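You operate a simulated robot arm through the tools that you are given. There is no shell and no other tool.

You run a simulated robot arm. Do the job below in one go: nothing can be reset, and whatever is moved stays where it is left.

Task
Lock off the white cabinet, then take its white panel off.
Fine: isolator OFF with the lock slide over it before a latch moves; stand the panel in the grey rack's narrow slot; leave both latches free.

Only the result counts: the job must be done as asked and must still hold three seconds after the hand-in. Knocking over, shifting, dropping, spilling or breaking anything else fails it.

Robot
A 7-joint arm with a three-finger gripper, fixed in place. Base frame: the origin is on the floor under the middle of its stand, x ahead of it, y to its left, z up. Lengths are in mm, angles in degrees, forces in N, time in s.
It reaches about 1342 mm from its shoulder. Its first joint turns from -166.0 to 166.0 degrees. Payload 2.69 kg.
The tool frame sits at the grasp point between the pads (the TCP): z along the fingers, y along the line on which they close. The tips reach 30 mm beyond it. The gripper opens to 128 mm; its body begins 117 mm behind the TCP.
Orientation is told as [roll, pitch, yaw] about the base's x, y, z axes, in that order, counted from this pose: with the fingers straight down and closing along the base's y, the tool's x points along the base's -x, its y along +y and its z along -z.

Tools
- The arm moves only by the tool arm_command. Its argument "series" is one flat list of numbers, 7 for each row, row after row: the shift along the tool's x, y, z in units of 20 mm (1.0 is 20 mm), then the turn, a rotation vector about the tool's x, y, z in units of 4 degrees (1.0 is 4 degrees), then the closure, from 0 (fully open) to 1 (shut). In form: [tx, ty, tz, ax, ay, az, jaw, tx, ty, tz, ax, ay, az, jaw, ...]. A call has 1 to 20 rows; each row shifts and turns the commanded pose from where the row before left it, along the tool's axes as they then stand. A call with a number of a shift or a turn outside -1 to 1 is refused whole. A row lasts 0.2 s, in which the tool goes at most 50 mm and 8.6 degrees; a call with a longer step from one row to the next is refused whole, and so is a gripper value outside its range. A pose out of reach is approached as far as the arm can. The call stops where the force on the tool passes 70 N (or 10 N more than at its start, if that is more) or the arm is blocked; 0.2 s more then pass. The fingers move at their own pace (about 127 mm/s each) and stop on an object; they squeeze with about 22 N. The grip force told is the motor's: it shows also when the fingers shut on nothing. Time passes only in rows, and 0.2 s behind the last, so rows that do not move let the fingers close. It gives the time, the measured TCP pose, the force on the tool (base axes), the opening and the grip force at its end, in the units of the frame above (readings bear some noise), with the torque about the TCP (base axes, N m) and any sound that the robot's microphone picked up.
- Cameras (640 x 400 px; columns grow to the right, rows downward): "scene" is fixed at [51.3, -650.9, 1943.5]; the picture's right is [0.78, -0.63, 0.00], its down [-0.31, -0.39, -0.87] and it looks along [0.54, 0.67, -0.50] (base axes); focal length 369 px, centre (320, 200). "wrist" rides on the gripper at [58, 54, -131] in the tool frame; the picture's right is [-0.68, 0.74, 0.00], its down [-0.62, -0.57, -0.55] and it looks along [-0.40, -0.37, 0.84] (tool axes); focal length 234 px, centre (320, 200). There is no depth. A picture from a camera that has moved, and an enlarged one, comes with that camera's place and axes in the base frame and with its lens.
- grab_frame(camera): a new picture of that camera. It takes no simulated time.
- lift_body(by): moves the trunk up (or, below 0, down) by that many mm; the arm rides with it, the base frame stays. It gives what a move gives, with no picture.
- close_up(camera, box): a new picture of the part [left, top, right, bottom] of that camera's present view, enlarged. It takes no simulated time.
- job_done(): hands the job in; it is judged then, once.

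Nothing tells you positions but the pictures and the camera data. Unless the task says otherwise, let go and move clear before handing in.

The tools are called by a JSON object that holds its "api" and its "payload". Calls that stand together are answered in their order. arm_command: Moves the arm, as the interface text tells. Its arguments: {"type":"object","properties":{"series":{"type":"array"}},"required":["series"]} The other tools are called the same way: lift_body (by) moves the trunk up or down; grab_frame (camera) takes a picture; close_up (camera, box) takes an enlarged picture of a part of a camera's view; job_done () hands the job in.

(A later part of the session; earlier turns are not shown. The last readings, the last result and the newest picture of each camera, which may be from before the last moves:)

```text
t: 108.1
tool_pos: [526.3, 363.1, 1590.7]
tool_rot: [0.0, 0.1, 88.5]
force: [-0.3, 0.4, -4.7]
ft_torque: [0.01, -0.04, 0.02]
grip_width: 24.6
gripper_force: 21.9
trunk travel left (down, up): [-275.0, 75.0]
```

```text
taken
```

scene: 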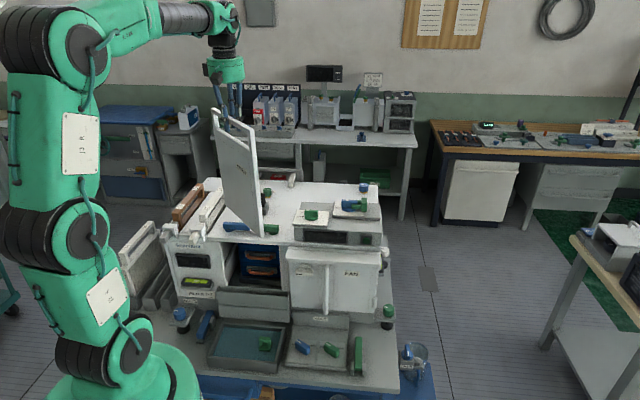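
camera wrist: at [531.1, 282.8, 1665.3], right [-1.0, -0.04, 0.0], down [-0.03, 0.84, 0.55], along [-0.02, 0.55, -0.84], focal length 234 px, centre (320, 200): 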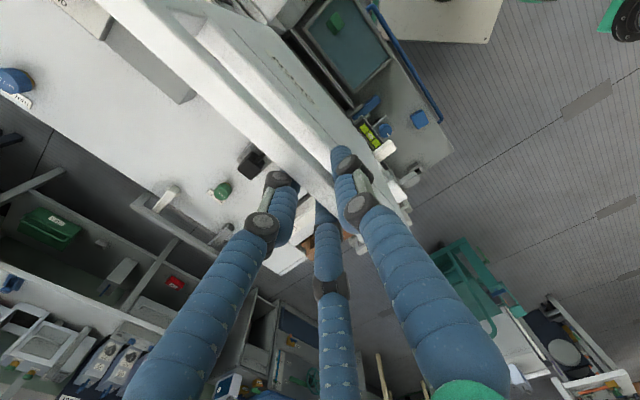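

{"api": "arm_command", "payload": {"series": [0, 0, 0, 0, 0, 0.3, 1, 0, 0, 0, 0, 0, 0.6, 1, 0, 0, 0, 0, 0, 0.7, 1, 0, 0, 0, 0, 0, 0.7, 1, 0, 0, 0, 0, 0, 0.7, 1, 0, 0, 0, 0, 0, 0.7, 1, 0, 0, 0, 0, 0, 0.7, 1, 0, 0, 0, 0, 0, 0.7, 1, 0, 0, 0, 0, 0, 0.7, 1, 0, 0, 0, 0, 0, 0.7, 1, 0, 0, 0, 0, 0, 0.7, 1, 0, 0, 0, 0, 0, 0.7, 1, 0, 0, 0, 0, 0, 0.7, 1, 0, 0, 0, 0, 0, 0.7, 1, 0, 0, 0, 0, 0, 0.7, 1, 0, 0, 0, 0, 0, 0.55, 1, 0, 0, 0, 0, 0, 0.3, 1]}}

{"api": "grab_frame", "payload": {"camera": "scene"}}

{"api": "grab_frame", "payload": {"camera": "wrist"}}

```text
t: 111.7
tool_pos: [527.0, 363.2, 1589.8]
tool_rot: [0.0, 0.0, 45.2]
force: [-0.4, 0.8, -5.5]
ft_torque: [-0.02, 0.0, -0.02]
grip_width: 24.8
gripper_force: 22.0
trunk travel left (down, up): [-275.0, 75.0]
```

```text
taken
```

scene: 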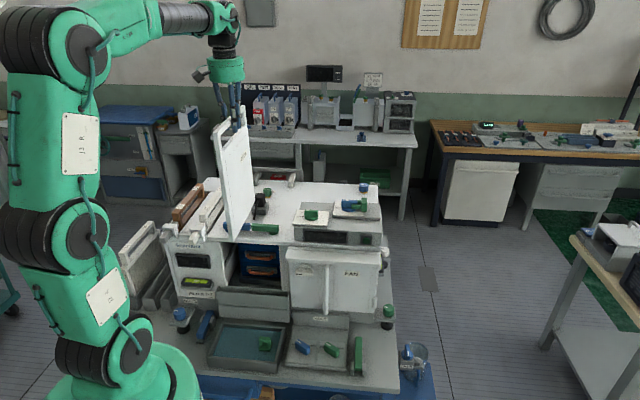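

```text
taken
camera wrist: at [448.9, 359.1, 1720.9], right [-0.04, 1.0, 0.0], down [0.84, 0.04, 0.55], along [0.55, 0.02, -0.84], focal length 234 px, centre (320, 200)
```

wrist: 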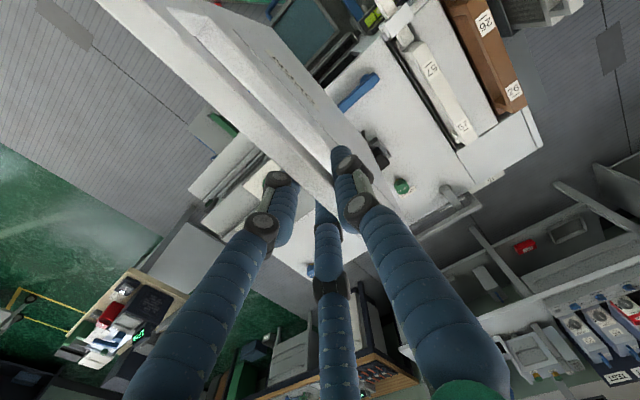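

The panel is now parallel to the rack slots. I carry it left over the cabinet at this height, first 280 mm, checking the pose.

{"api": "arm_command", "payload": {"series": [0, 0.3, 0, 0, 0, 0, 1, 0, 0.6, 0, 0, 0, 0, 1, 0, 0.7, 0, 0, 0, 0, 1, 0, 0.7, 0, 0, 0, 0, 1, 0, 0.7, 0, 0, 0, 0, 1, 0, 0.7, 0, 0, 0, 0, 1, 0, 0.7, 0, 0, 0, 0, 1, 0, 0.7, 0, 0, 0, 0, 1, 0, 0.7, 0, 0, 0, 0, 1, 0, 0.7, 0, 0, 0, 0, 1, 0, 0.7, 0, 0, 0, 0, 1, 0, 0.7, 0, 0, 0, 0, 1, 0, 0.7, 0, 0, 0, 0, 1, 0, 0.7, 0, 0, 0, 0, 1, 0, 0.6, 0, 0, 0, 0, 1, 0, 0.3, 0, 0, 0, 0, 1]}}

{"api": "grab_frame", "payload": {"camera": "scene"}}

{"api": "grab_frame", "payload": {"camera": "wrist"}}

```text
t: 115.1
tool_pos: [381.4, 509.7, 1589.1]
tool_rot: [0.0, 0.1, 45.0]
force: [-0.6, -0.1, -4.7]
ft_torque: [-0.03, -0.02, 0.02]
grip_width: 24.4
gripper_force: 22.3
trunk travel left (down, up): [-275.0, 75.0]
```

```text
taken
```

scene: 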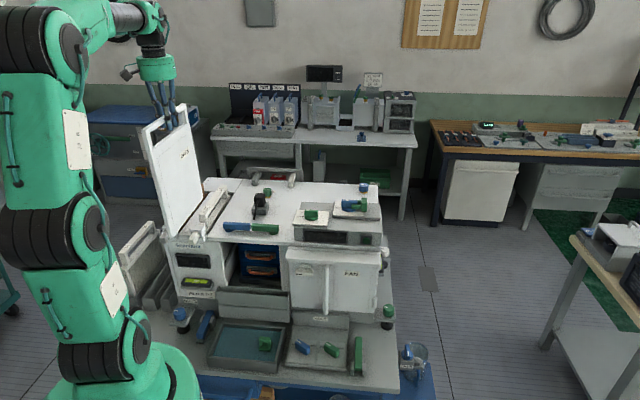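

```text
taken
camera wrist: at [303.5, 504.0, 1720.8], right [-0.04, 1.0, 0.0], down [0.83, 0.04, 0.55], along [0.55, 0.02, -0.84], focal length 234 px, centre (320, 200)
```

wrist: 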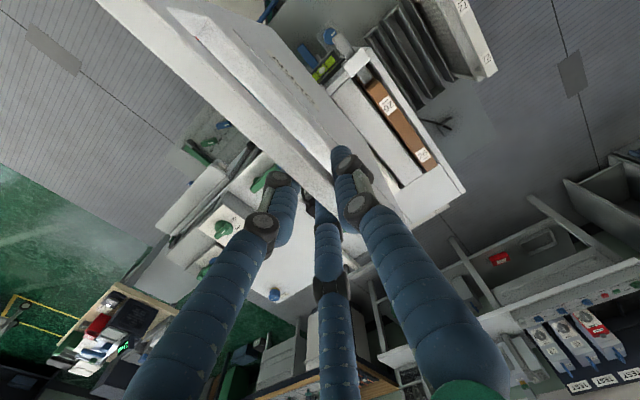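

The rack is well visible from here. I zoom in to measure the troughs.

{"api": "close_up", "payload": {"camera": "wrist", "box": [330, 0, 510, 140]}}

{"api": "close_up", "payload": {"camera": "scene", "box": [110, 90, 230, 260]}}

```text
2.86 times, centred on (420, 70) of wrist
camera zoom: at [303.5, 504.0, 1720.8], right [-0.04, 1.0, 0.0], down [0.83, 0.04, 0.55], along [0.55, 0.02, -0.84], focal length 669 px, centre (34, 571)
```

zoom: 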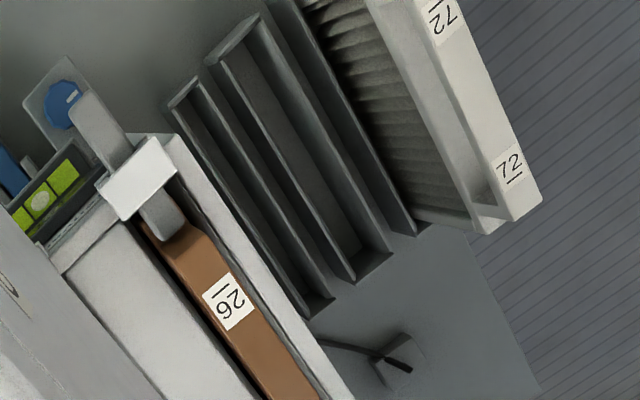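

```text
2.35 times, centred on (170, 175) of scene
camera zoom: at [51.3, -650.9, 1943.5], right [0.78, -0.63, 0.0], down [-0.31, -0.39, -0.87], along [0.54, 0.67, -0.5], focal length 868 px, centre (673, 259)
```

zoom: 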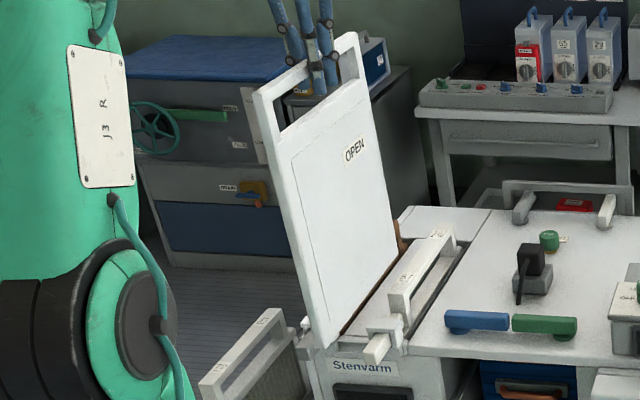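

{"api": "arm_command", "payload": {"series": [0, 0.3, 0, 0, 0, 0, 1, 0, 0.6, 0, 0, 0, 0, 1, 0, 0.7, 0, 0, 0, 0, 1, 0, 0.7, 0, 0, 0, 0, 1, 0, 0.7, 0, 0, 0, 0, 1, 0, 0.7, 0, 0, 0, 0, 1, 0, 0.7, 0, 0, 0, 0, 1, 0, 0.7, 0, 0, 0, 0, 1, 0, 0.7, 0, 0, 0, 0, 1, 0, 0.7, 0, 0, 0, 0, 1, 0, 0.7, 0, 0, 0, 0, 1, 0, 0.7, 0, 0, 0, 0, 1, 0, 0.7, 0, 0, 0, 0, 1, 0, 0.6, 0, 0, 0, 0, 1, 0, 0.4, 0, 0, 0, 0, 1]}}

{"api": "grab_frame", "payload": {"camera": "scene"}}

{"api": "grab_frame", "payload": {"camera": "wrist"}}

```text
t: 118.3
tool_pos: [250.1, 643.1, 1587.2]
tool_rot: [-0.2, 0.1, 44.8]
force: [-0.2, 0.6, -4.8]
ft_torque: [0.01, -0.03, -0.04]
grip_width: 24.7
gripper_force: 22.6
trunk travel left (down, up): [-275.0, 75.0]
```

```text
taken
```

scene: 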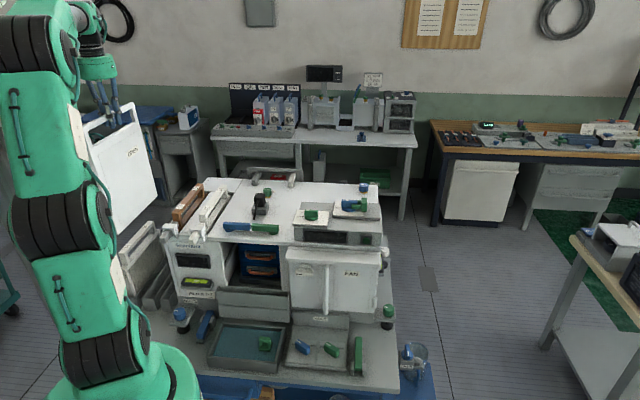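

```text
taken
camera wrist: at [172.1, 638.8, 1719.0], right [-0.04, 1.0, 0.0], down [0.84, 0.03, 0.55], along [0.55, 0.02, -0.84], focal length 234 px, centre (320, 200)
```

wrist: 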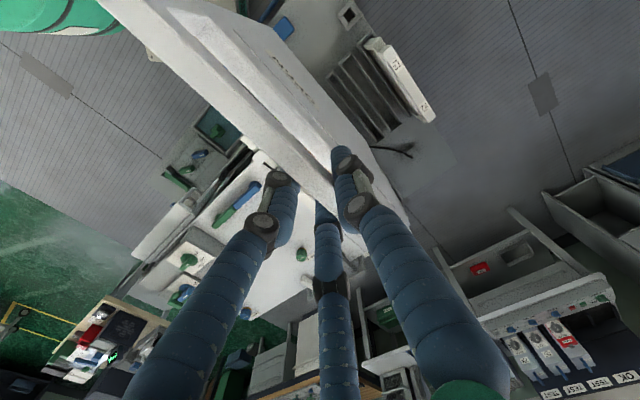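

The panel is left of the cabinet wall now (R≈-283). I lower it about 280 mm here before moving it back over the slot.

{"api": "arm_command", "payload": {"series": [0, 0, 0.3, 0, 0, 0, 1, 0, 0, 0.6, 0, 0, 0, 1, 0, 0, 0.75, 0, 0, 0, 1, 0, 0, 0.75, 0, 0, 0, 1, 0, 0, 0.75, 0, 0, 0, 1, 0, 0, 0.75, 0, 0, 0, 1, 0, 0, 0.75, 0, 0, 0, 1, 0, 0, 0.75, 0, 0, 0, 1, 0, 0, 0.75, 0, 0, 0, 1, 0, 0, 0.75, 0, 0, 0, 1, 0, 0, 0.75, 0, 0, 0, 1, 0, 0, 0.75, 0, 0, 0, 1, 0, 0, 0.75, 0, 0, 0, 1, 0, 0, 0.75, 0, 0, 0, 1, 0, 0, 0.75, 0, 0, 0, 1, 0, 0, 0.75, 0, 0, 0, 1, 0, 0, 0.75, 0, 0, 0, 1, 0, 0, 0.75, 0, 0, 0, 1, 0, 0, 0.6, 0, 0, 0, 1, 0, 0, 0.3, 0, 0, 0, 1]}}

{"api": "grab_frame", "payload": {"camera": "scene"}}

{"api": "grab_frame", "payload": {"camera": "wrist"}}

```text
t: 122.5
tool_pos: [245.9, 643.7, 1313.0]
tool_rot: [-0.2, 0.1, 45.1]
force: [-0.3, 1.0, -4.6]
ft_torque: [-0.02, -0.01, -0.01]
grip_width: 24.6
gripper_force: 22.2
trunk travel left (down, up): [-275.0, 75.0]
```

```text
taken
```

scene: 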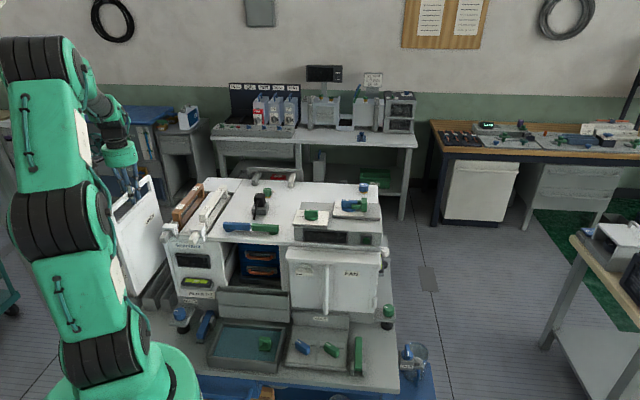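

```text
taken
camera wrist: at [167.7, 639.0, 1444.2], right [-0.05, 1.0, 0.0], down [0.84, 0.04, 0.55], along [0.55, 0.02, -0.84], focal length 234 px, centre (320, 200)
```

wrist: 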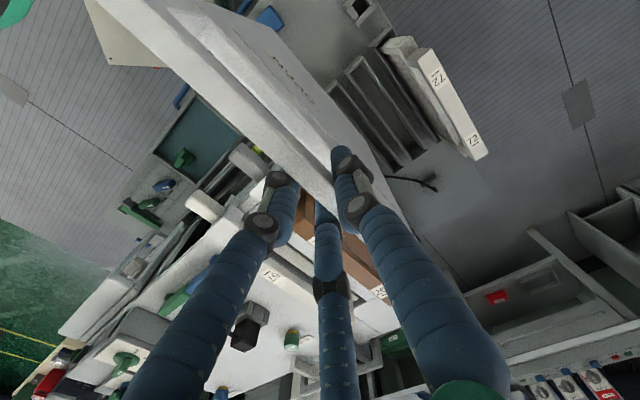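

{"api": "arm_command", "payload": {"series": [-0.3, 0, 0, 0, 0, 0, 1, -0.6, 0, 0, 0, 0, 0, 1, -0.7, 0, 0, 0, 0, 0, 1, -0.7, 0, 0, 0, 0, 0, 1, -0.7, 0, 0, 0, 0, 0, 1, -0.7, 0, 0, 0, 0, 0, 1, -0.7, 0, 0, 0, 0, 0, 1, -0.7, 0, 0, 0, 0, 0, 1, -0.7, 0, 0, 0, 0, 0, 1, -0.7, 0, 0, 0, 0, 0, 1, -0.7, 0, 0, 0, 0, 0, 1, -0.7, 0, 0, 0, 0, 0, 1, -0.5, 0, 0, 0, 0, 0, 1, -0.4, 0, 0, 0, 0, 0, 1]}}

{"api": "grab_frame", "payload": {"camera": "scene"}}

{"api": "grab_frame", "payload": {"camera": "wrist"}}

```text
t: 125.5
tool_pos: [370.7, 768.9, 1313.3]
tool_rot: [-0.1, 0.1, 45.2]
force: [-0.9, 0.0, -6.0]
ft_torque: [-0.06, -0.02, 0.0]
grip_width: 24.5
gripper_force: 22.4
trunk travel left (down, up): [-275.0, 75.0]
```

```text
taken
```

scene: 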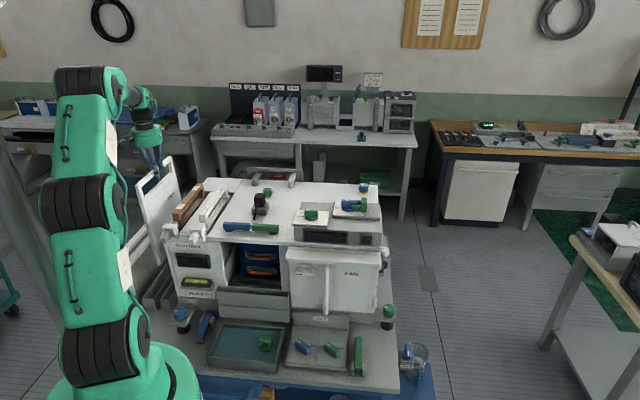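

```text
taken
camera wrist: at [292.3, 763.2, 1444.1], right [-0.05, 1.0, 0.0], down [0.84, 0.04, 0.55], along [0.55, 0.02, -0.84], focal length 234 px, centre (320, 200)
```

wrist: 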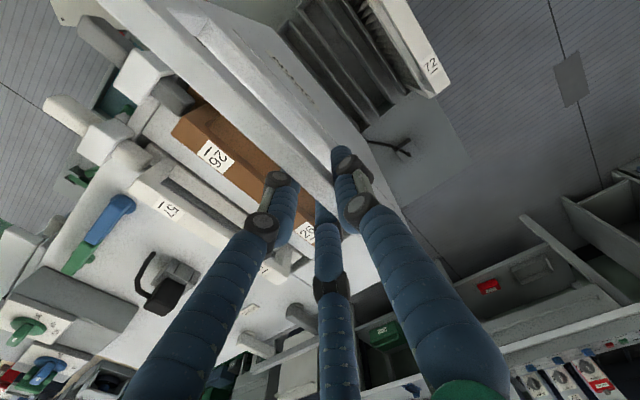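

{"api": "close_up", "payload": {"camera": "wrist", "box": [240, 0, 460, 150]}}

{"api": "close_up", "payload": {"camera": "scene", "box": [110, 140, 220, 320]}}

```text
2.67 times, centred on (350, 75) of wrist
camera zoom: at [292.3, 763.2, 1444.1], right [-0.05, 1.0, 0.0], down [0.84, 0.04, 0.55], along [0.55, 0.02, -0.84], focal length 624 px, centre (240, 533)
```

zoom: 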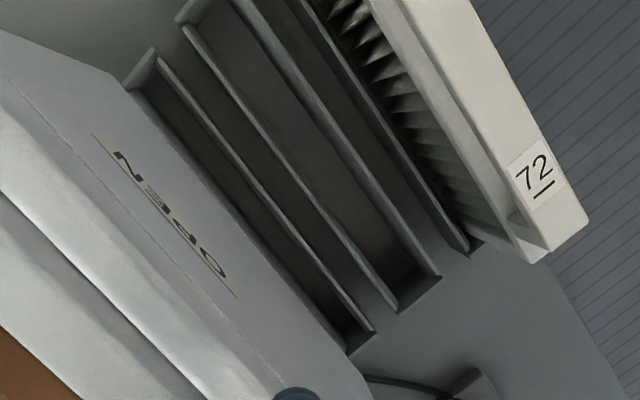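

```text
2.22 times, centred on (165, 230) of scene
camera zoom: at [51.3, -650.9, 1943.5], right [0.78, -0.63, 0.0], down [-0.31, -0.39, -0.87], along [0.54, 0.67, -0.5], focal length 820 px, centre (664, 133)
```

zoom: 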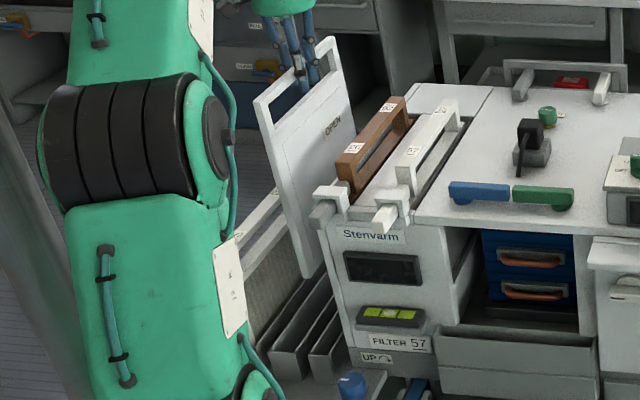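

The panel hangs over the rack at R≈-287. I lower it until its bottom edge is about 40 mm above the trough tops and then compare panel and slot directly.

{"api": "arm_command", "payload": {"series": [0, 0, 0.3, 0, 0, 0, 1, 0, 0, 0.6, 0, 0, 0, 1, 0, 0, 0.7, 0, 0, 0, 1, 0, 0, 0.7, 0, 0, 0, 1, 0, 0, 0.7, 0, 0, 0, 1, 0, 0, 0.7, 0, 0, 0, 1, 0, 0, 0.7, 0, 0, 0, 1, 0, 0, 0.7, 0, 0, 0, 1, 0, 0, 0.6, 0, 0, 0, 1, 0, 0, 0.6, 0, 0, 0, 1, 0, 0, 0.3, 0, 0, 0, 1]}}

{"api": "close_up", "payload": {"camera": "wrist", "box": [240, 0, 460, 150]}}

{"api": "close_up", "payload": {"camera": "scene", "box": [130, 190, 220, 320]}}

{"api": "grab_frame", "payload": {"camera": "scene"}}

```text
t: 127.9
tool_pos: [370.2, 768.3, 1180.6]
tool_rot: [0.0, -0.1, 45.2]
force: [-0.3, -0.1, -5.7]
ft_torque: [-0.03, -0.03, -0.02]
grip_width: 24.6
gripper_force: 21.8
trunk travel left (down, up): [-275.0, 75.0]
```

```text
2.67 times, centred on (350, 75) of wrist
camera zoom: at [292.6, 763.4, 1312.1], right [-0.04, 1.0, 0.0], down [0.83, 0.04, 0.55], along [0.55, 0.02, -0.84], focal length 624 px, centre (240, 533)
```

zoom: 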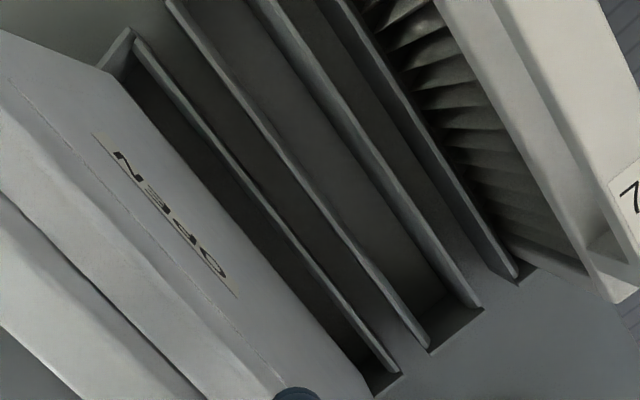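

```text
3.08 times, centred on (175, 255) of scene
camera zoom: at [51.3, -650.9, 1943.5], right [0.78, -0.63, 0.0], down [-0.31, -0.39, -0.87], along [0.54, 0.67, -0.5], focal length 1136 px, centre (766, 31)
```

zoom: 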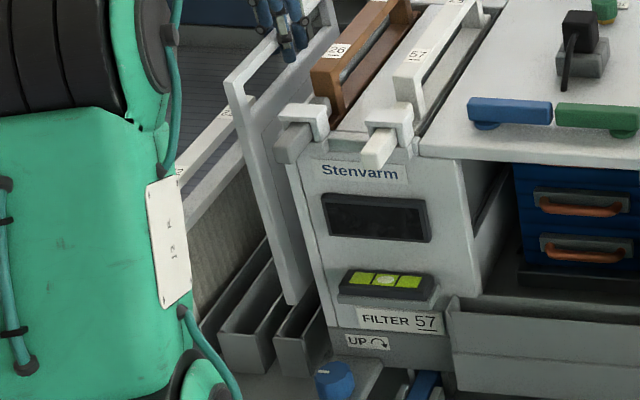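

```text
taken
```

scene: 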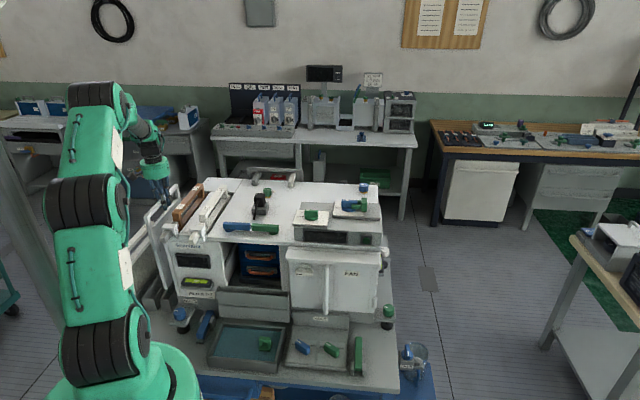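

{"api": "close_up", "payload": {"camera": "scene", "box": [180, 255, 230, 305]}}

{"api": "close_up", "payload": {"camera": "wrist", "box": [270, 0, 330, 40]}}

{"api": "close_up", "payload": {"camera": "wrist", "box": [340, 90, 420, 150]}}

```text
8.00 times, centred on (205, 280) of scene
camera zoom: at [51.3, -650.9, 1943.5], right [0.78, -0.63, 0.0], down [-0.31, -0.39, -0.87], along [0.54, 0.67, -0.5], focal length 2953 px, centre (1240, -440)
```

zoom: 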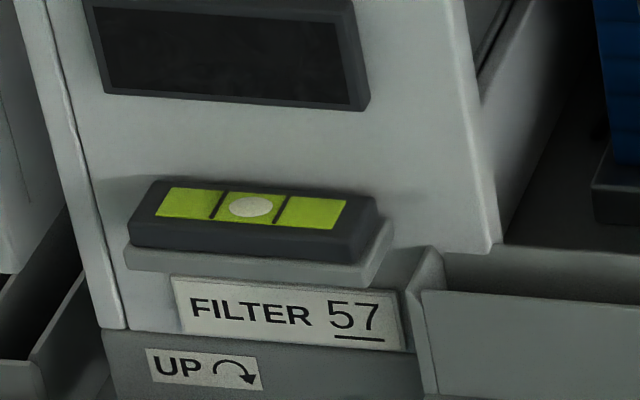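

```text
10.00 times, centred on (300, 20) of wrist
camera zoom: at [292.6, 763.4, 1312.1], right [-0.04, 1.0, 0.0], down [0.83, 0.04, 0.55], along [0.55, 0.02, -0.84], focal length 2342 px, centre (520, 2000)
```

zoom: 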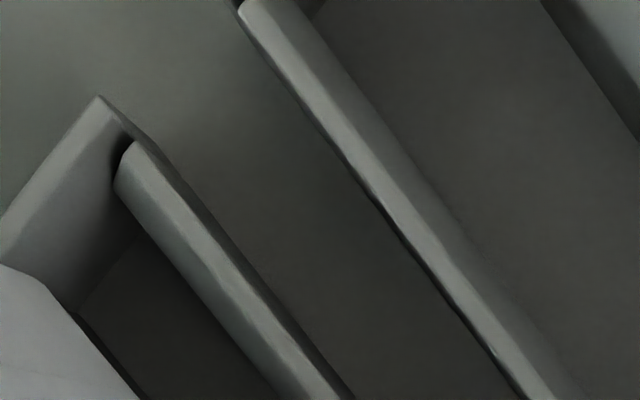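

```text
6.67 times, centred on (380, 120) of wrist
camera zoom: at [292.6, 763.4, 1312.1], right [-0.04, 1.0, 0.0], down [0.83, 0.04, 0.55], along [0.55, 0.02, -0.84], focal length 1561 px, centre (-80, 733)
```

zoom: 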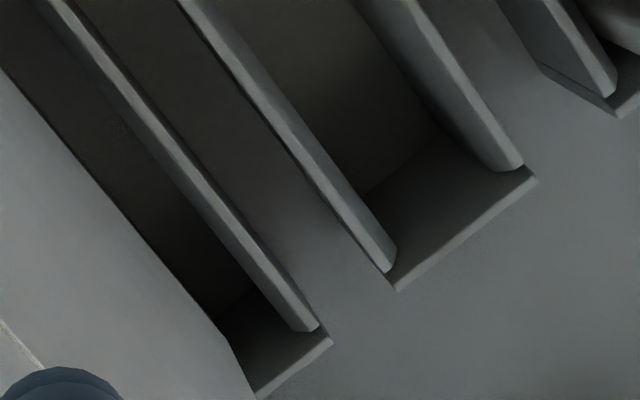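

{"api": "close_up", "payload": {"camera": "scene", "box": [145, 262, 195, 302]}}

```text
10.00 times, centred on (170, 282) of scene
camera zoom: at [51.3, -650.9, 1943.5], right [0.78, -0.63, 0.0], down [-0.31, -0.39, -0.87], along [0.54, 0.67, -0.5], focal length 3691 px, centre (1820, -620)
```

zoom: 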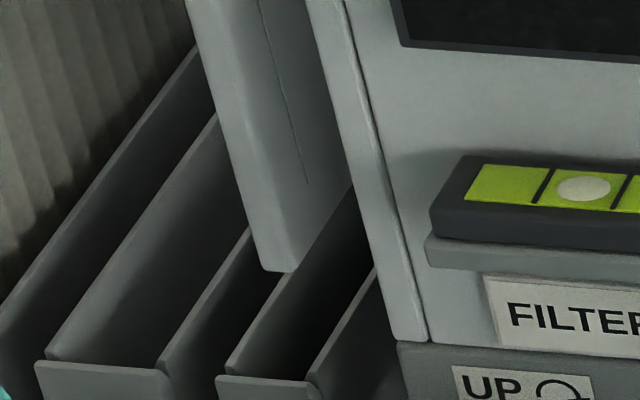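

Comparing directly, the panel should go about 7 mm further left and 8 mm back to sit in the middle of the narrow slot. I shift and lower to just above the trough top.

{"api": "arm_command", "payload": {"series": [-0.2, 0.18, 0, 0, 0, 0, 1, -0.2, 0.17, 0, 0, 0, 0, 1, 0, 0, 0.4, 0, 0, 0, 1, 0, 0, 0.5, 0, 0, 0, 1, 0, 0, 0.5, 0, 0, 0, 1, 0, 0, 0.3, 0, 0, 0, 1, 0, 0, 0, 0, 0, 0, 1]}}

{"api": "close_up", "payload": {"camera": "scene", "box": [145, 262, 195, 302]}}

{"api": "close_up", "payload": {"camera": "wrist", "box": [240, 0, 460, 150]}}

{"api": "close_up", "payload": {"camera": "wrist", "box": [340, 90, 420, 150]}}

```text
t: 129.5
tool_pos: [370.9, 778.9, 1147.6]
tool_rot: [0.0, 0.0, 45.1]
force: [-0.2, -0.2, -5.0]
ft_torque: [-0.02, -0.01, 0.02]
grip_width: 24.4
gripper_force: 22.0
trunk travel left (down, up): [-275.0, 75.0]
```

```text
10.00 times, centred on (170, 282) of scene
camera zoom: at [51.3, -650.9, 1943.5], right [0.78, -0.63, 0.0], down [-0.31, -0.39, -0.87], along [0.54, 0.67, -0.5], focal length 3691 px, centre (1820, -620)
```

zoom: 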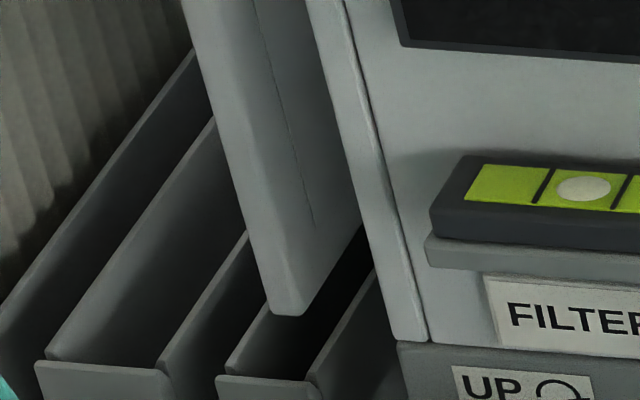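

```text
2.67 times, centred on (350, 75) of wrist
camera zoom: at [293.1, 774.3, 1278.6], right [-0.04, 1.0, 0.0], down [0.84, 0.04, 0.55], along [0.55, 0.02, -0.84], focal length 624 px, centre (240, 533)
```

zoom: 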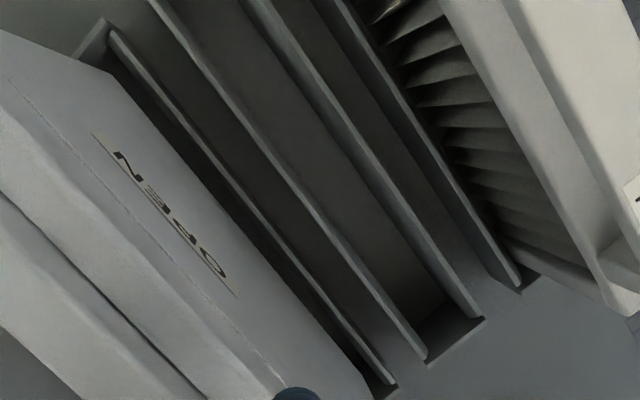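

```text
6.67 times, centred on (380, 120) of wrist
camera zoom: at [293.1, 774.3, 1278.6], right [-0.04, 1.0, 0.0], down [0.84, 0.04, 0.55], along [0.55, 0.02, -0.84], focal length 1561 px, centre (-80, 733)
```

zoom: 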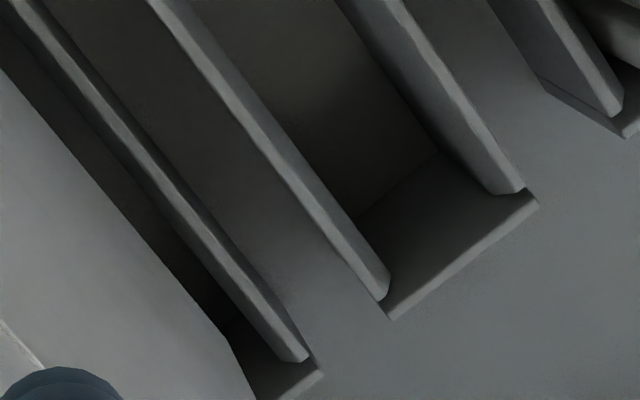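

The panel is centred over the slot in both views. I lower it 50 mm into the slot, watching the force.

{"api": "arm_command", "payload": {"series": [0, 0, 0.3, 0, 0, 0, 1, 0, 0, 0.4, 0, 0, 0, 1, 0, 0, 0.4, 0, 0, 0, 1, 0, 0, 0.4, 0, 0, 0, 1, 0, 0, 0.4, 0, 0, 0, 1, 0, 0, 0.4, 0, 0, 0, 1, 0, 0, 0.2, 0, 0, 0, 1]}}

{"api": "close_up", "payload": {"camera": "scene", "box": [145, 262, 195, 302]}}

{"api": "close_up", "payload": {"camera": "wrist", "box": [240, 0, 460, 150]}}

```text
t: 131.1
tool_pos: [371.4, 779.6, 1097.6]
tool_rot: [0.0, 0.0, 45.1]
force: [-0.7, 0.2, -4.6]
ft_torque: [0.01, -0.01, -0.01]
grip_width: 24.8
gripper_force: 21.9
trunk travel left (down, up): [-275.0, 75.0]
```

```text
10.00 times, centred on (170, 282) of scene
camera zoom: at [51.3, -650.9, 1943.5], right [0.78, -0.63, 0.0], down [-0.31, -0.39, -0.87], along [0.54, 0.67, -0.5], focal length 3691 px, centre (1820, -620)
```

zoom: 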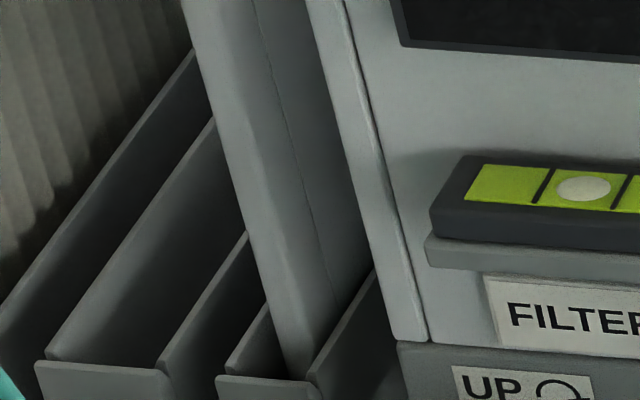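

```text
2.67 times, centred on (350, 75) of wrist
camera zoom: at [293.2, 774.5, 1229.3], right [-0.04, 1.0, 0.0], down [0.84, 0.04, 0.55], along [0.55, 0.02, -0.84], focal length 624 px, centre (240, 533)
```

zoom: 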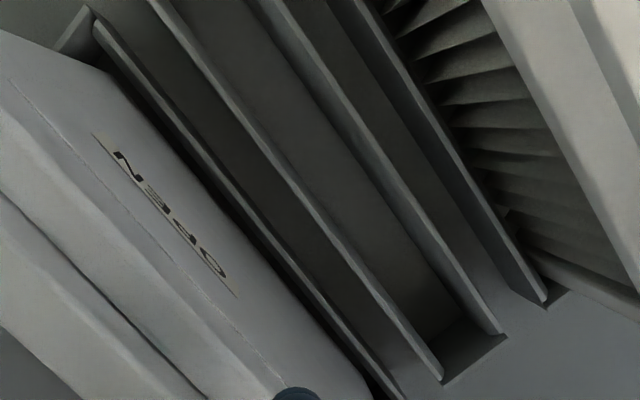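

The panel is inside the narrow slot without touching the walls. I continue down in small steps to find the floor.

{"api": "arm_command", "payload": {"series": [0, 0, 0.2, 0, 0, 0, 1, 0, 0, 0.2, 0, 0, 0, 1, 0, 0, 0.15, 0, 0, 0, 1]}}

```text
t: 131.9
tool_pos: [371.8, 780.0, 1087.2]
tool_rot: [0.0, 0.0, 45.1]
force: [0.0, -0.2, -5.3]
ft_torque: [-0.02, -0.02, 0.0]
grip_width: 24.7
gripper_force: 22.0
trunk travel left (down, up): [-275.0, 75.0]
```

{"api": "arm_command", "payload": {"series": [0, 0, 0.15, 0, 0, 0, 1, 0, 0, 0.15, 0, 0, 0, 1]}}

```text
t: 132.5
tool_pos: [372.1, 779.1, 1080.4]
tool_rot: [0.0, -0.1, 45.2]
force: [-0.2, 1.0, -5.3]
ft_torque: [-0.01, 0.0, -0.01]
grip_width: 24.6
gripper_force: 22.5
trunk travel left (down, up): [-275.0, 75.0]
```

Still hanging free (about 5 N). I continue in small steps.

{"api": "arm_command", "payload": {"series": [0, 0, 0.12, 0, 0, 0, 1, 0, 0, 0.12, 0, 0, 0, 1]}}

{"api": "close_up", "payload": {"camera": "scene", "box": [130, 190, 220, 320]}}

```text
t: 133.1
tool_pos: [372.1, 779.1, 1075.2]
tool_rot: [0.0, 0.0, 45.1]
force: [-0.7, -0.2, -5.0]
ft_torque: [0.01, 0.02, 0.01]
grip_width: 24.5
gripper_force: 22.2
trunk travel left (down, up): [-275.0, 75.0]
```

```text
3.08 times, centred on (175, 255) of scene
camera zoom: at [51.3, -650.9, 1943.5], right [0.78, -0.63, 0.0], down [-0.31, -0.39, -0.87], along [0.54, 0.67, -0.5], focal length 1136 px, centre (766, 31)
```

zoom: 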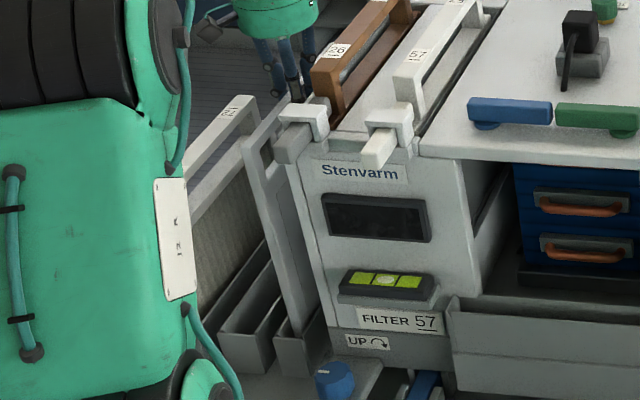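

{"api": "arm_command", "payload": {"series": [0, 0, 0.12, 0, 0, 0, 1, 0, 0, 0.12, 0, 0, 0, 1, 0, 0, 0.06, 0, 0, 0, 1]}}

```text
t: 133.9
tool_pos: [371.9, 779.8, 1068.2]
tool_rot: [0.0, -0.1, 45.1]
force: [-0.6, 0.1, -4.5]
ft_torque: [-0.02, -0.07, 0.0]
grip_width: 24.6
gripper_force: 21.7
trunk travel left (down, up): [-275.0, 75.0]
```

{"api": "arm_command", "payload": {"series": [0, 0, 0.12, 0, 0, 0, 1, 0, 0, 0.12, 0, 0, 0, 1, 0, 0, 0.06, 0, 0, 0, 1]}}

{"api": "close_up", "payload": {"camera": "wrist", "box": [140, 0, 460, 210]}}

```text
t: 134.7
tool_pos: [371.4, 779.4, 1063.6]
tool_rot: [0.1, 0.0, 45.1]
force: [0.5, -0.3, -5.2]
ft_torque: [0.0, -0.02, 0.0]
grip_width: 24.9
gripper_force: 21.8
trunk travel left (down, up): [-275.0, 75.0]
```

```text
1.90 times, centred on (300, 105) of wrist
camera zoom: at [292.6, 774.3, 1194.5], right [-0.04, 1.0, 0.0], down [0.83, 0.04, 0.55], along [0.55, 0.02, -0.84], focal length 446 px, centre (358, 381)
```

zoom: 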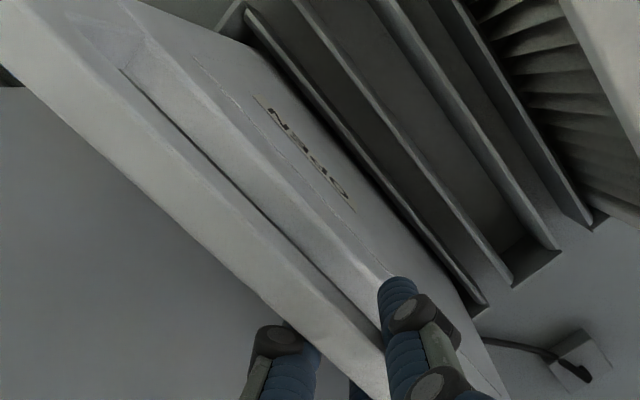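

{"api": "arm_command", "payload": {"series": [0, 0, 0.12, 0, 0, 0, 1, 0, 0, 0.12, 0, 0, 0, 1, 0, 0, 0.1, 0, 0, 0, 1]}}

{"api": "close_up", "payload": {"camera": "scene", "box": [140, 180, 230, 240]}}

```text
t: 135.5
tool_pos: [371.1, 779.2, 1057.9]
tool_rot: [0.0, -0.1, 45.1]
force: [-1.6, -2.7, 4.7]
ft_torque: [-0.45, 0.47, 0.0]
grip_width: 24.5
gripper_force: 21.7
trunk travel left (down, up): [-275.0, 75.0]
```

```text
6.67 times, centred on (185, 210) of scene
camera zoom: at [51.3, -650.9, 1943.5], right [0.78, -0.63, 0.0], down [-0.31, -0.39, -0.87], along [0.54, 0.67, -0.5], focal length 2460 px, centre (1220, 133)
```

zoom: 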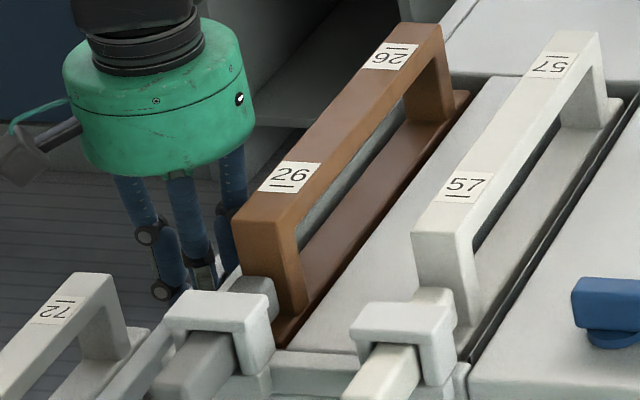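

The force turned from -5 N to +5 N: the panel stands on the slot floor. I open the fingers a little without moving and check that it stays.

{"api": "arm_command", "payload": {"series": [0, 0, 0, 0, 0, 0, 0.78, 0, 0, 0, 0, 0, 0, 0.75, 0, 0, 0, 0, 0, 0, 0.7, 0, 0, 0, 0, 0, 0, 0.66, 0, 0, 0, 0, 0, 0, 0.62, 0, 0, 0, 0, 0, 0, 0.62]}}

{"api": "close_up", "payload": {"camera": "wrist", "box": [140, 0, 460, 210]}}

{"api": "close_up", "payload": {"camera": "scene", "box": [130, 190, 220, 320]}}

```text
t: 136.9
tool_pos: [372.0, 779.6, 1057.5]
tool_rot: [0.0, 0.0, 45.1]
force: [-0.6, 0.1, 0.6]
ft_torque: [0.02, 0.02, -0.01]
grip_width: 48.6
gripper_force: 0.1
trunk travel left (down, up): [-275.0, 75.0]
```

```text
1.90 times, centred on (300, 105) of wrist
camera zoom: at [292.5, 773.7, 1188.0], right [-0.04, 1.0, 0.0], down [0.83, 0.04, 0.55], along [0.55, 0.02, -0.84], focal length 446 px, centre (358, 381)
```

zoom: 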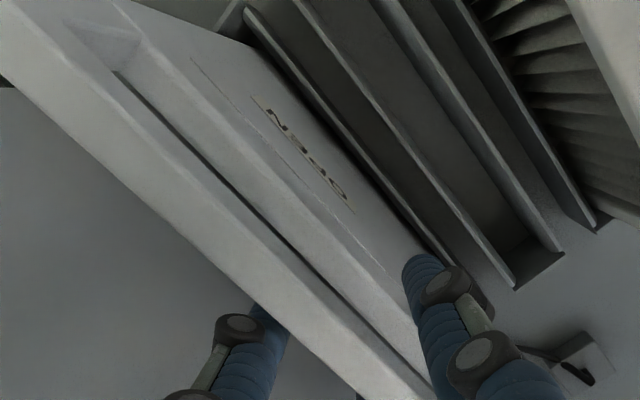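

```text
3.08 times, centred on (175, 255) of scene
camera zoom: at [51.3, -650.9, 1943.5], right [0.78, -0.63, 0.0], down [-0.31, -0.39, -0.87], along [0.54, 0.67, -0.5], focal length 1136 px, centre (766, 31)
```

zoom: 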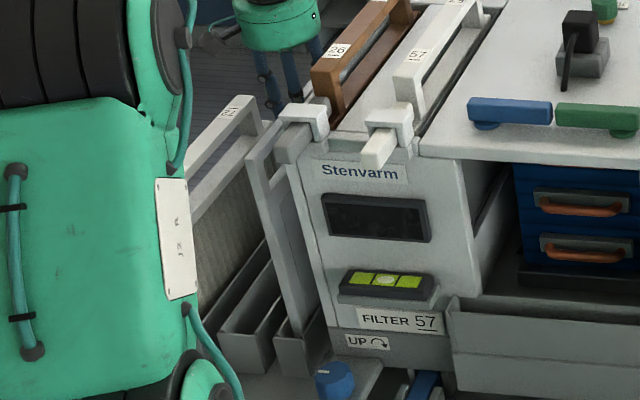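

The panel stands by itself. I lift the open fingers straight up off the handle.

{"api": "arm_command", "payload": {"series": [0, 0, -0.4, 0, 0, 0, 0.62, 0, 0, -0.6, 0, 0, 0, 0.62, 0, 0, -0.7, 0, 0, 0, 0.62, 0, 0, -0.8, 0, 0, 0, 0.62, 0, 0, -1, 0, 0, 0, 0.62, 0, 0, -1, 0, 0, 0, 0.62, 0, 0, -1, 0, 0, 0, 0.62, 0, 0, -1, 0, 0, 0, 0.62]}}

{"api": "grab_frame", "payload": {"camera": "wrist"}}

{"api": "close_up", "payload": {"camera": "scene", "box": [130, 190, 220, 320]}}

```text
t: 138.7
tool_pos: [371.7, 778.2, 1186.5]
tool_rot: [-0.1, 0.1, 45.1]
force: [-0.2, -0.1, -0.2]
ft_torque: [0.01, -0.01, 0.0]
grip_width: 48.8
gripper_force: 0.0
trunk travel left (down, up): [-275.0, 75.0]
```

```text
taken
camera wrist: at [292.0, 772.8, 1318.1], right [-0.04, 1.0, 0.0], down [0.83, 0.04, 0.55], along [0.55, 0.02, -0.84], focal length 234 px, centre (320, 200)
```

wrist: 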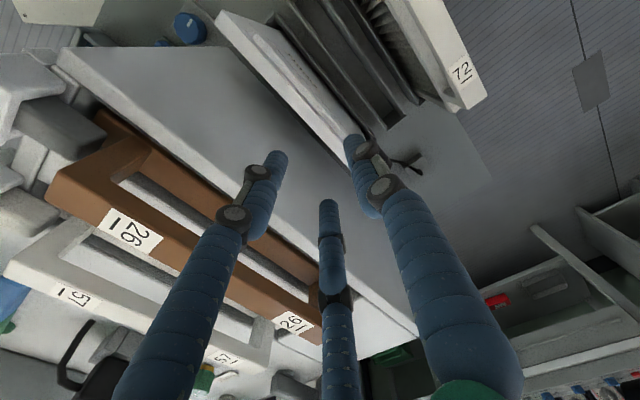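

```text
3.08 times, centred on (175, 255) of scene
camera zoom: at [51.3, -650.9, 1943.5], right [0.78, -0.63, 0.0], down [-0.31, -0.39, -0.87], along [0.54, 0.67, -0.5], focal length 1136 px, centre (766, 31)
```

zoom: 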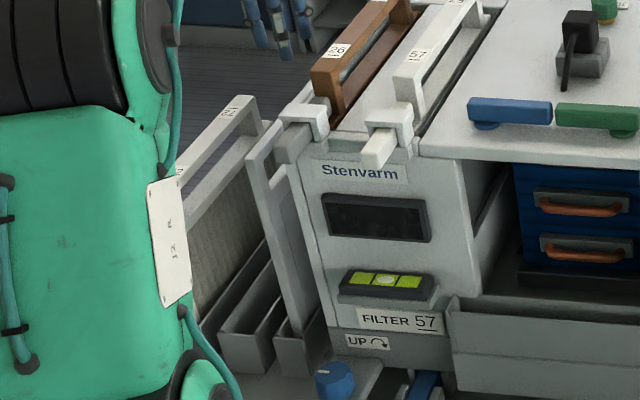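

The panel stands in the narrow slot. I move the arm up and away, then inspect everything once more.

{"api": "arm_command", "payload": {"series": [0, 0, -1, 0, 0, 0, 0.5, 0, 0, -1, 0, 0, 0, 0.5, 0, 0, -1, 0, 0, 0, 0.5, 0, 0, -1, 0, 0, 0, 0.5, 0, 0, -1, 0, 0, 0, 0.5, 0, 0, -1, 0, 0, 0, 0.3, 0, 0, -1, 0, 0, 0, 0, 0, 0, -1, 0, 0, 0, 0, 0, 0, -1, 0, 0, 0, 0, 0, 0, -1, 0, 0, 0, 0, 0.5, 0, -1, 0, 0, 0, 0, 0.5, 0, -1, 0, 0, 0, 0, 1, 0, 0, 0, 0, 0, 0, 1, 0, 0, 0, 0, 0, 0, 1, 0, 0, 0, 0, 0, 0, 1, 0, 0, 0, 0, 0, 0, 1, 0, 0, 0, 0, 0, 0]}}

{"api": "grab_frame", "payload": {"camera": "wrist"}}

{"api": "grab_frame", "payload": {"camera": "scene"}}

{"api": "close_up", "payload": {"camera": "scene", "box": [110, 200, 230, 320]}}

{"api": "close_up", "payload": {"camera": "scene", "box": [200, 170, 400, 295]}}

```text
t: 142.3
tool_pos: [284.1, 693.7, 1427.6]
tool_rot: [0.0, -0.1, 45.1]
force: [-0.8, -0.5, 0.1]
ft_torque: [0.0, -0.02, 0.0]
grip_width: 128.0
gripper_force: 0.1
trunk travel left (down, up): [-275.0, 75.0]
```

```text
taken
camera wrist: at [206.0, 688.3, 1558.9], right [-0.04, 1.0, 0.0], down [0.83, 0.04, 0.55], along [0.55, 0.03, -0.84], focal length 234 px, centre (320, 200)
```

wrist: 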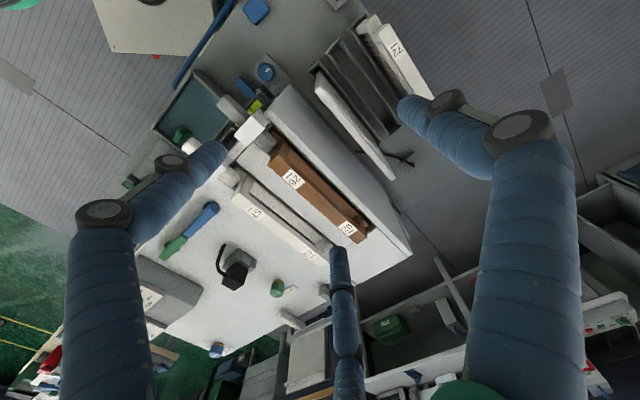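

```text
taken
```

scene: 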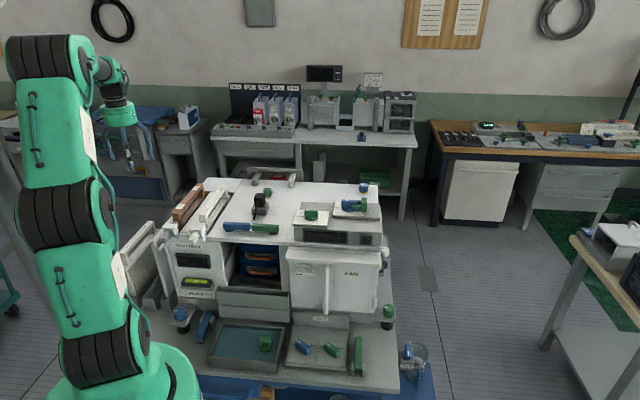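

```text
3.33 times, centred on (170, 260) of scene
camera zoom: at [51.3, -650.9, 1943.5], right [0.78, -0.63, 0.0], down [-0.31, -0.39, -0.87], along [0.54, 0.67, -0.5], focal length 1230 px, centre (820, 0)
```

zoom: 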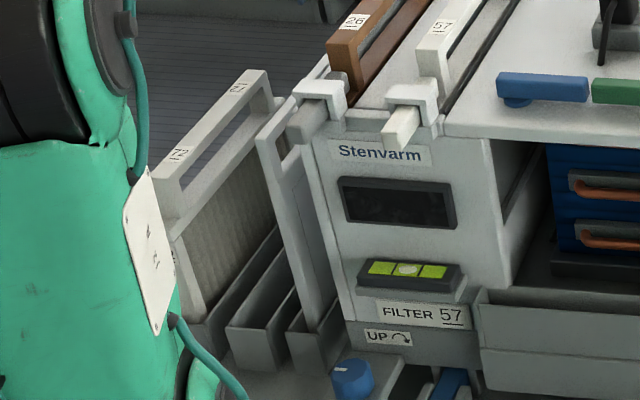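

```text
3.20 times, centred on (300, 232) of scene
camera zoom: at [51.3, -650.9, 1943.5], right [0.78, -0.63, 0.0], down [-0.31, -0.39, -0.87], along [0.54, 0.67, -0.5], focal length 1181 px, centre (384, 96)
```

zoom: 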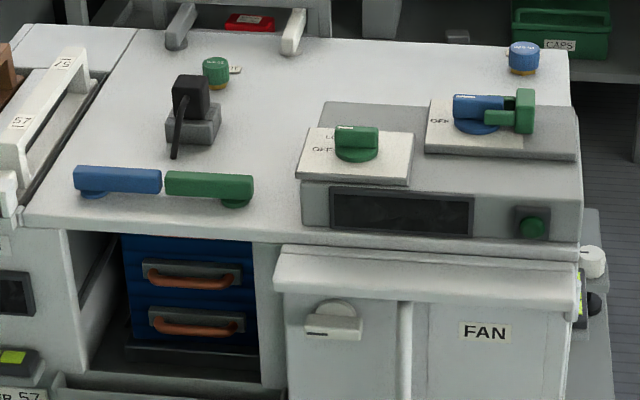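

{"api": "close_up", "payload": {"camera": "wrist", "box": [290, 10, 450, 190]}}

{"api": "close_up", "payload": {"camera": "scene", "box": [140, 225, 200, 305]}}

```text
2.22 times, centred on (370, 100) of wrist
camera zoom: at [206.0, 688.3, 1558.9], right [-0.04, 1.0, 0.0], down [0.83, 0.04, 0.55], along [0.55, 0.03, -0.84], focal length 520 px, centre (209, 422)
```

zoom: 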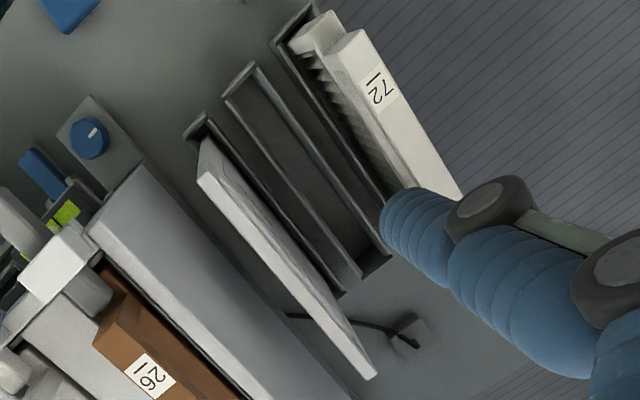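

```text
5.00 times, centred on (170, 265) of scene
camera zoom: at [51.3, -650.9, 1943.5], right [0.78, -0.63, 0.0], down [-0.31, -0.39, -0.87], along [0.54, 0.67, -0.5], focal length 1845 px, centre (1070, -125)
```

zoom: 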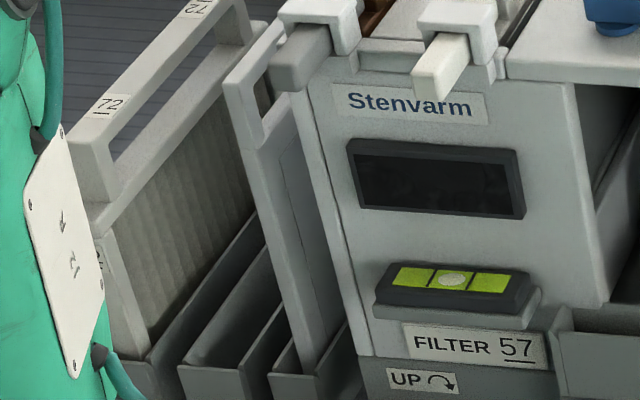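

The panel stands upright in the narrow slot, the latches lie clear, and the isolator is OFF under its slide. I move the arm fully clear and let some time pass to confirm nothing moves.

{"api": "arm_command", "payload": {"series": [0.295, -0.965, -0.347, 0, 0, 0, 0, 0.295, -0.965, -0.347, 0, 0, 0, 0, 0.295, -0.965, -0.347, 0, 0, 0, 0, 0.295, -0.965, -0.347, 0, 0, 0, 0, 0.295, -0.965, -0.347, 0, 0, 0, 0, 0.295, -0.965, -0.347, 0, 0, 0, 0, 0.295, -0.965, -0.347, 0, 0, 0, 0, 0.295, -0.965, -0.347, 0, 0, 0, 0, 0.295, -0.965, -0.347, 0, 0, 0, 0, 0.295, -0.965, -0.347, 0, 0, 0, 0, 0.295, -0.965, -0.347, 0, 0, 0, 0, 0.295, -0.965, -0.347, 0, 0, 0, 0, 0.295, -0.965, -0.347, 0, 0, 0, 0, 0.295, -0.965, -0.347, 0, 0, 0, 0, 0.295, -0.965, -0.347, 0, 0, 0, 0, 0.295, -0.965, -0.347, 0, 0, 0, 0, 0.295, -0.965, -0.347, 0, 0, 0, 0, 0, 0, 0, 0, 0, 0, 0, 0, 0, 0, 0, 0, 0, 0, 0, 0, 0, 0, 0, 0, 0]}}

{"api": "grab_frame", "payload": {"camera": "scene"}}

{"api": "close_up", "payload": {"camera": "scene", "box": [140, 225, 200, 305]}}

{"api": "close_up", "payload": {"camera": "wrist", "box": [200, 0, 500, 200]}}

{"api": "close_up", "payload": {"camera": "scene", "box": [200, 170, 400, 295]}}

```text
t: 146.5
tool_pos: [447.7, 391.9, 1545.7]
tool_rot: [0.1, 0.1, 45.1]
force: [-0.4, 0.2, -0.6]
ft_torque: [0.01, -0.03, 0.01]
grip_width: 128.0
gripper_force: 0.1
trunk travel left (down, up): [-275.0, 75.0]
```

```text
taken
```

scene: 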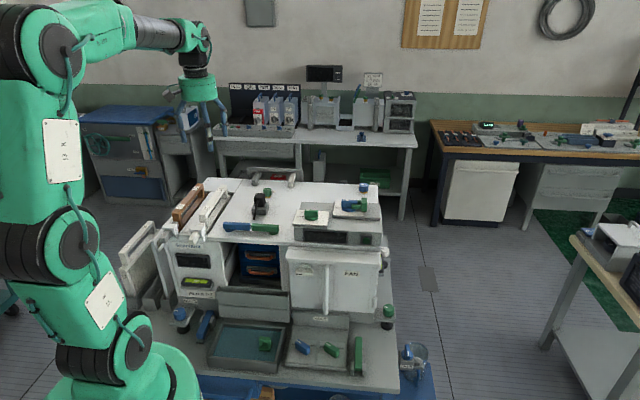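

```text
5.00 times, centred on (170, 265) of scene
camera zoom: at [51.3, -650.9, 1943.5], right [0.78, -0.63, 0.0], down [-0.31, -0.39, -0.87], along [0.54, 0.67, -0.5], focal length 1845 px, centre (1070, -125)
```

zoom: 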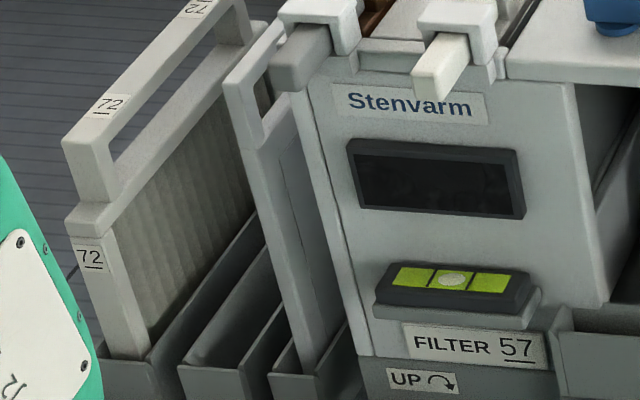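

```text
2.00 times, centred on (350, 100) of wrist
camera zoom: at [370.1, 386.2, 1676.9], right [-0.04, 1.0, 0.0], down [0.83, 0.04, 0.55], along [0.55, 0.02, -0.84], focal length 468 px, centre (260, 400)
```

zoom: 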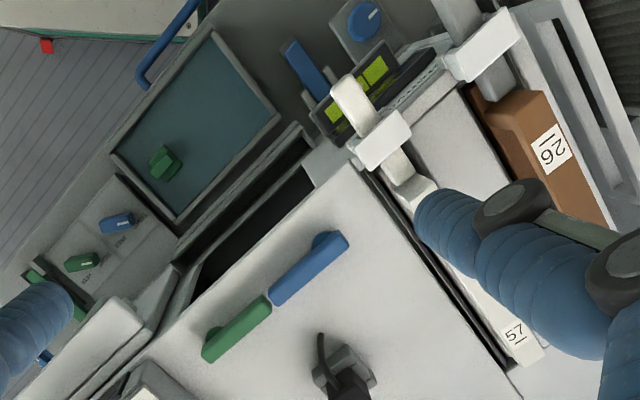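

```text
3.20 times, centred on (300, 232) of scene
camera zoom: at [51.3, -650.9, 1943.5], right [0.78, -0.63, 0.0], down [-0.31, -0.39, -0.87], along [0.54, 0.67, -0.5], focal length 1181 px, centre (384, 96)
```

zoom: 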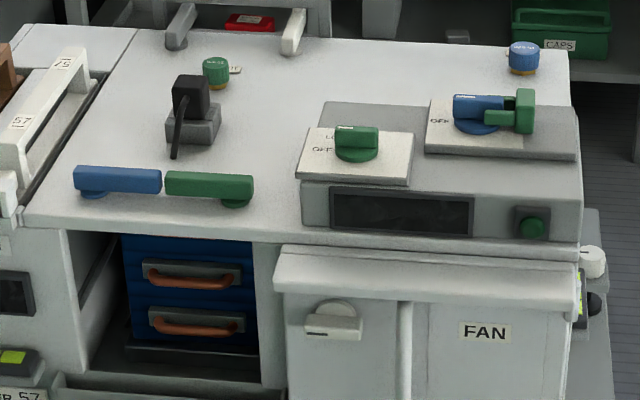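

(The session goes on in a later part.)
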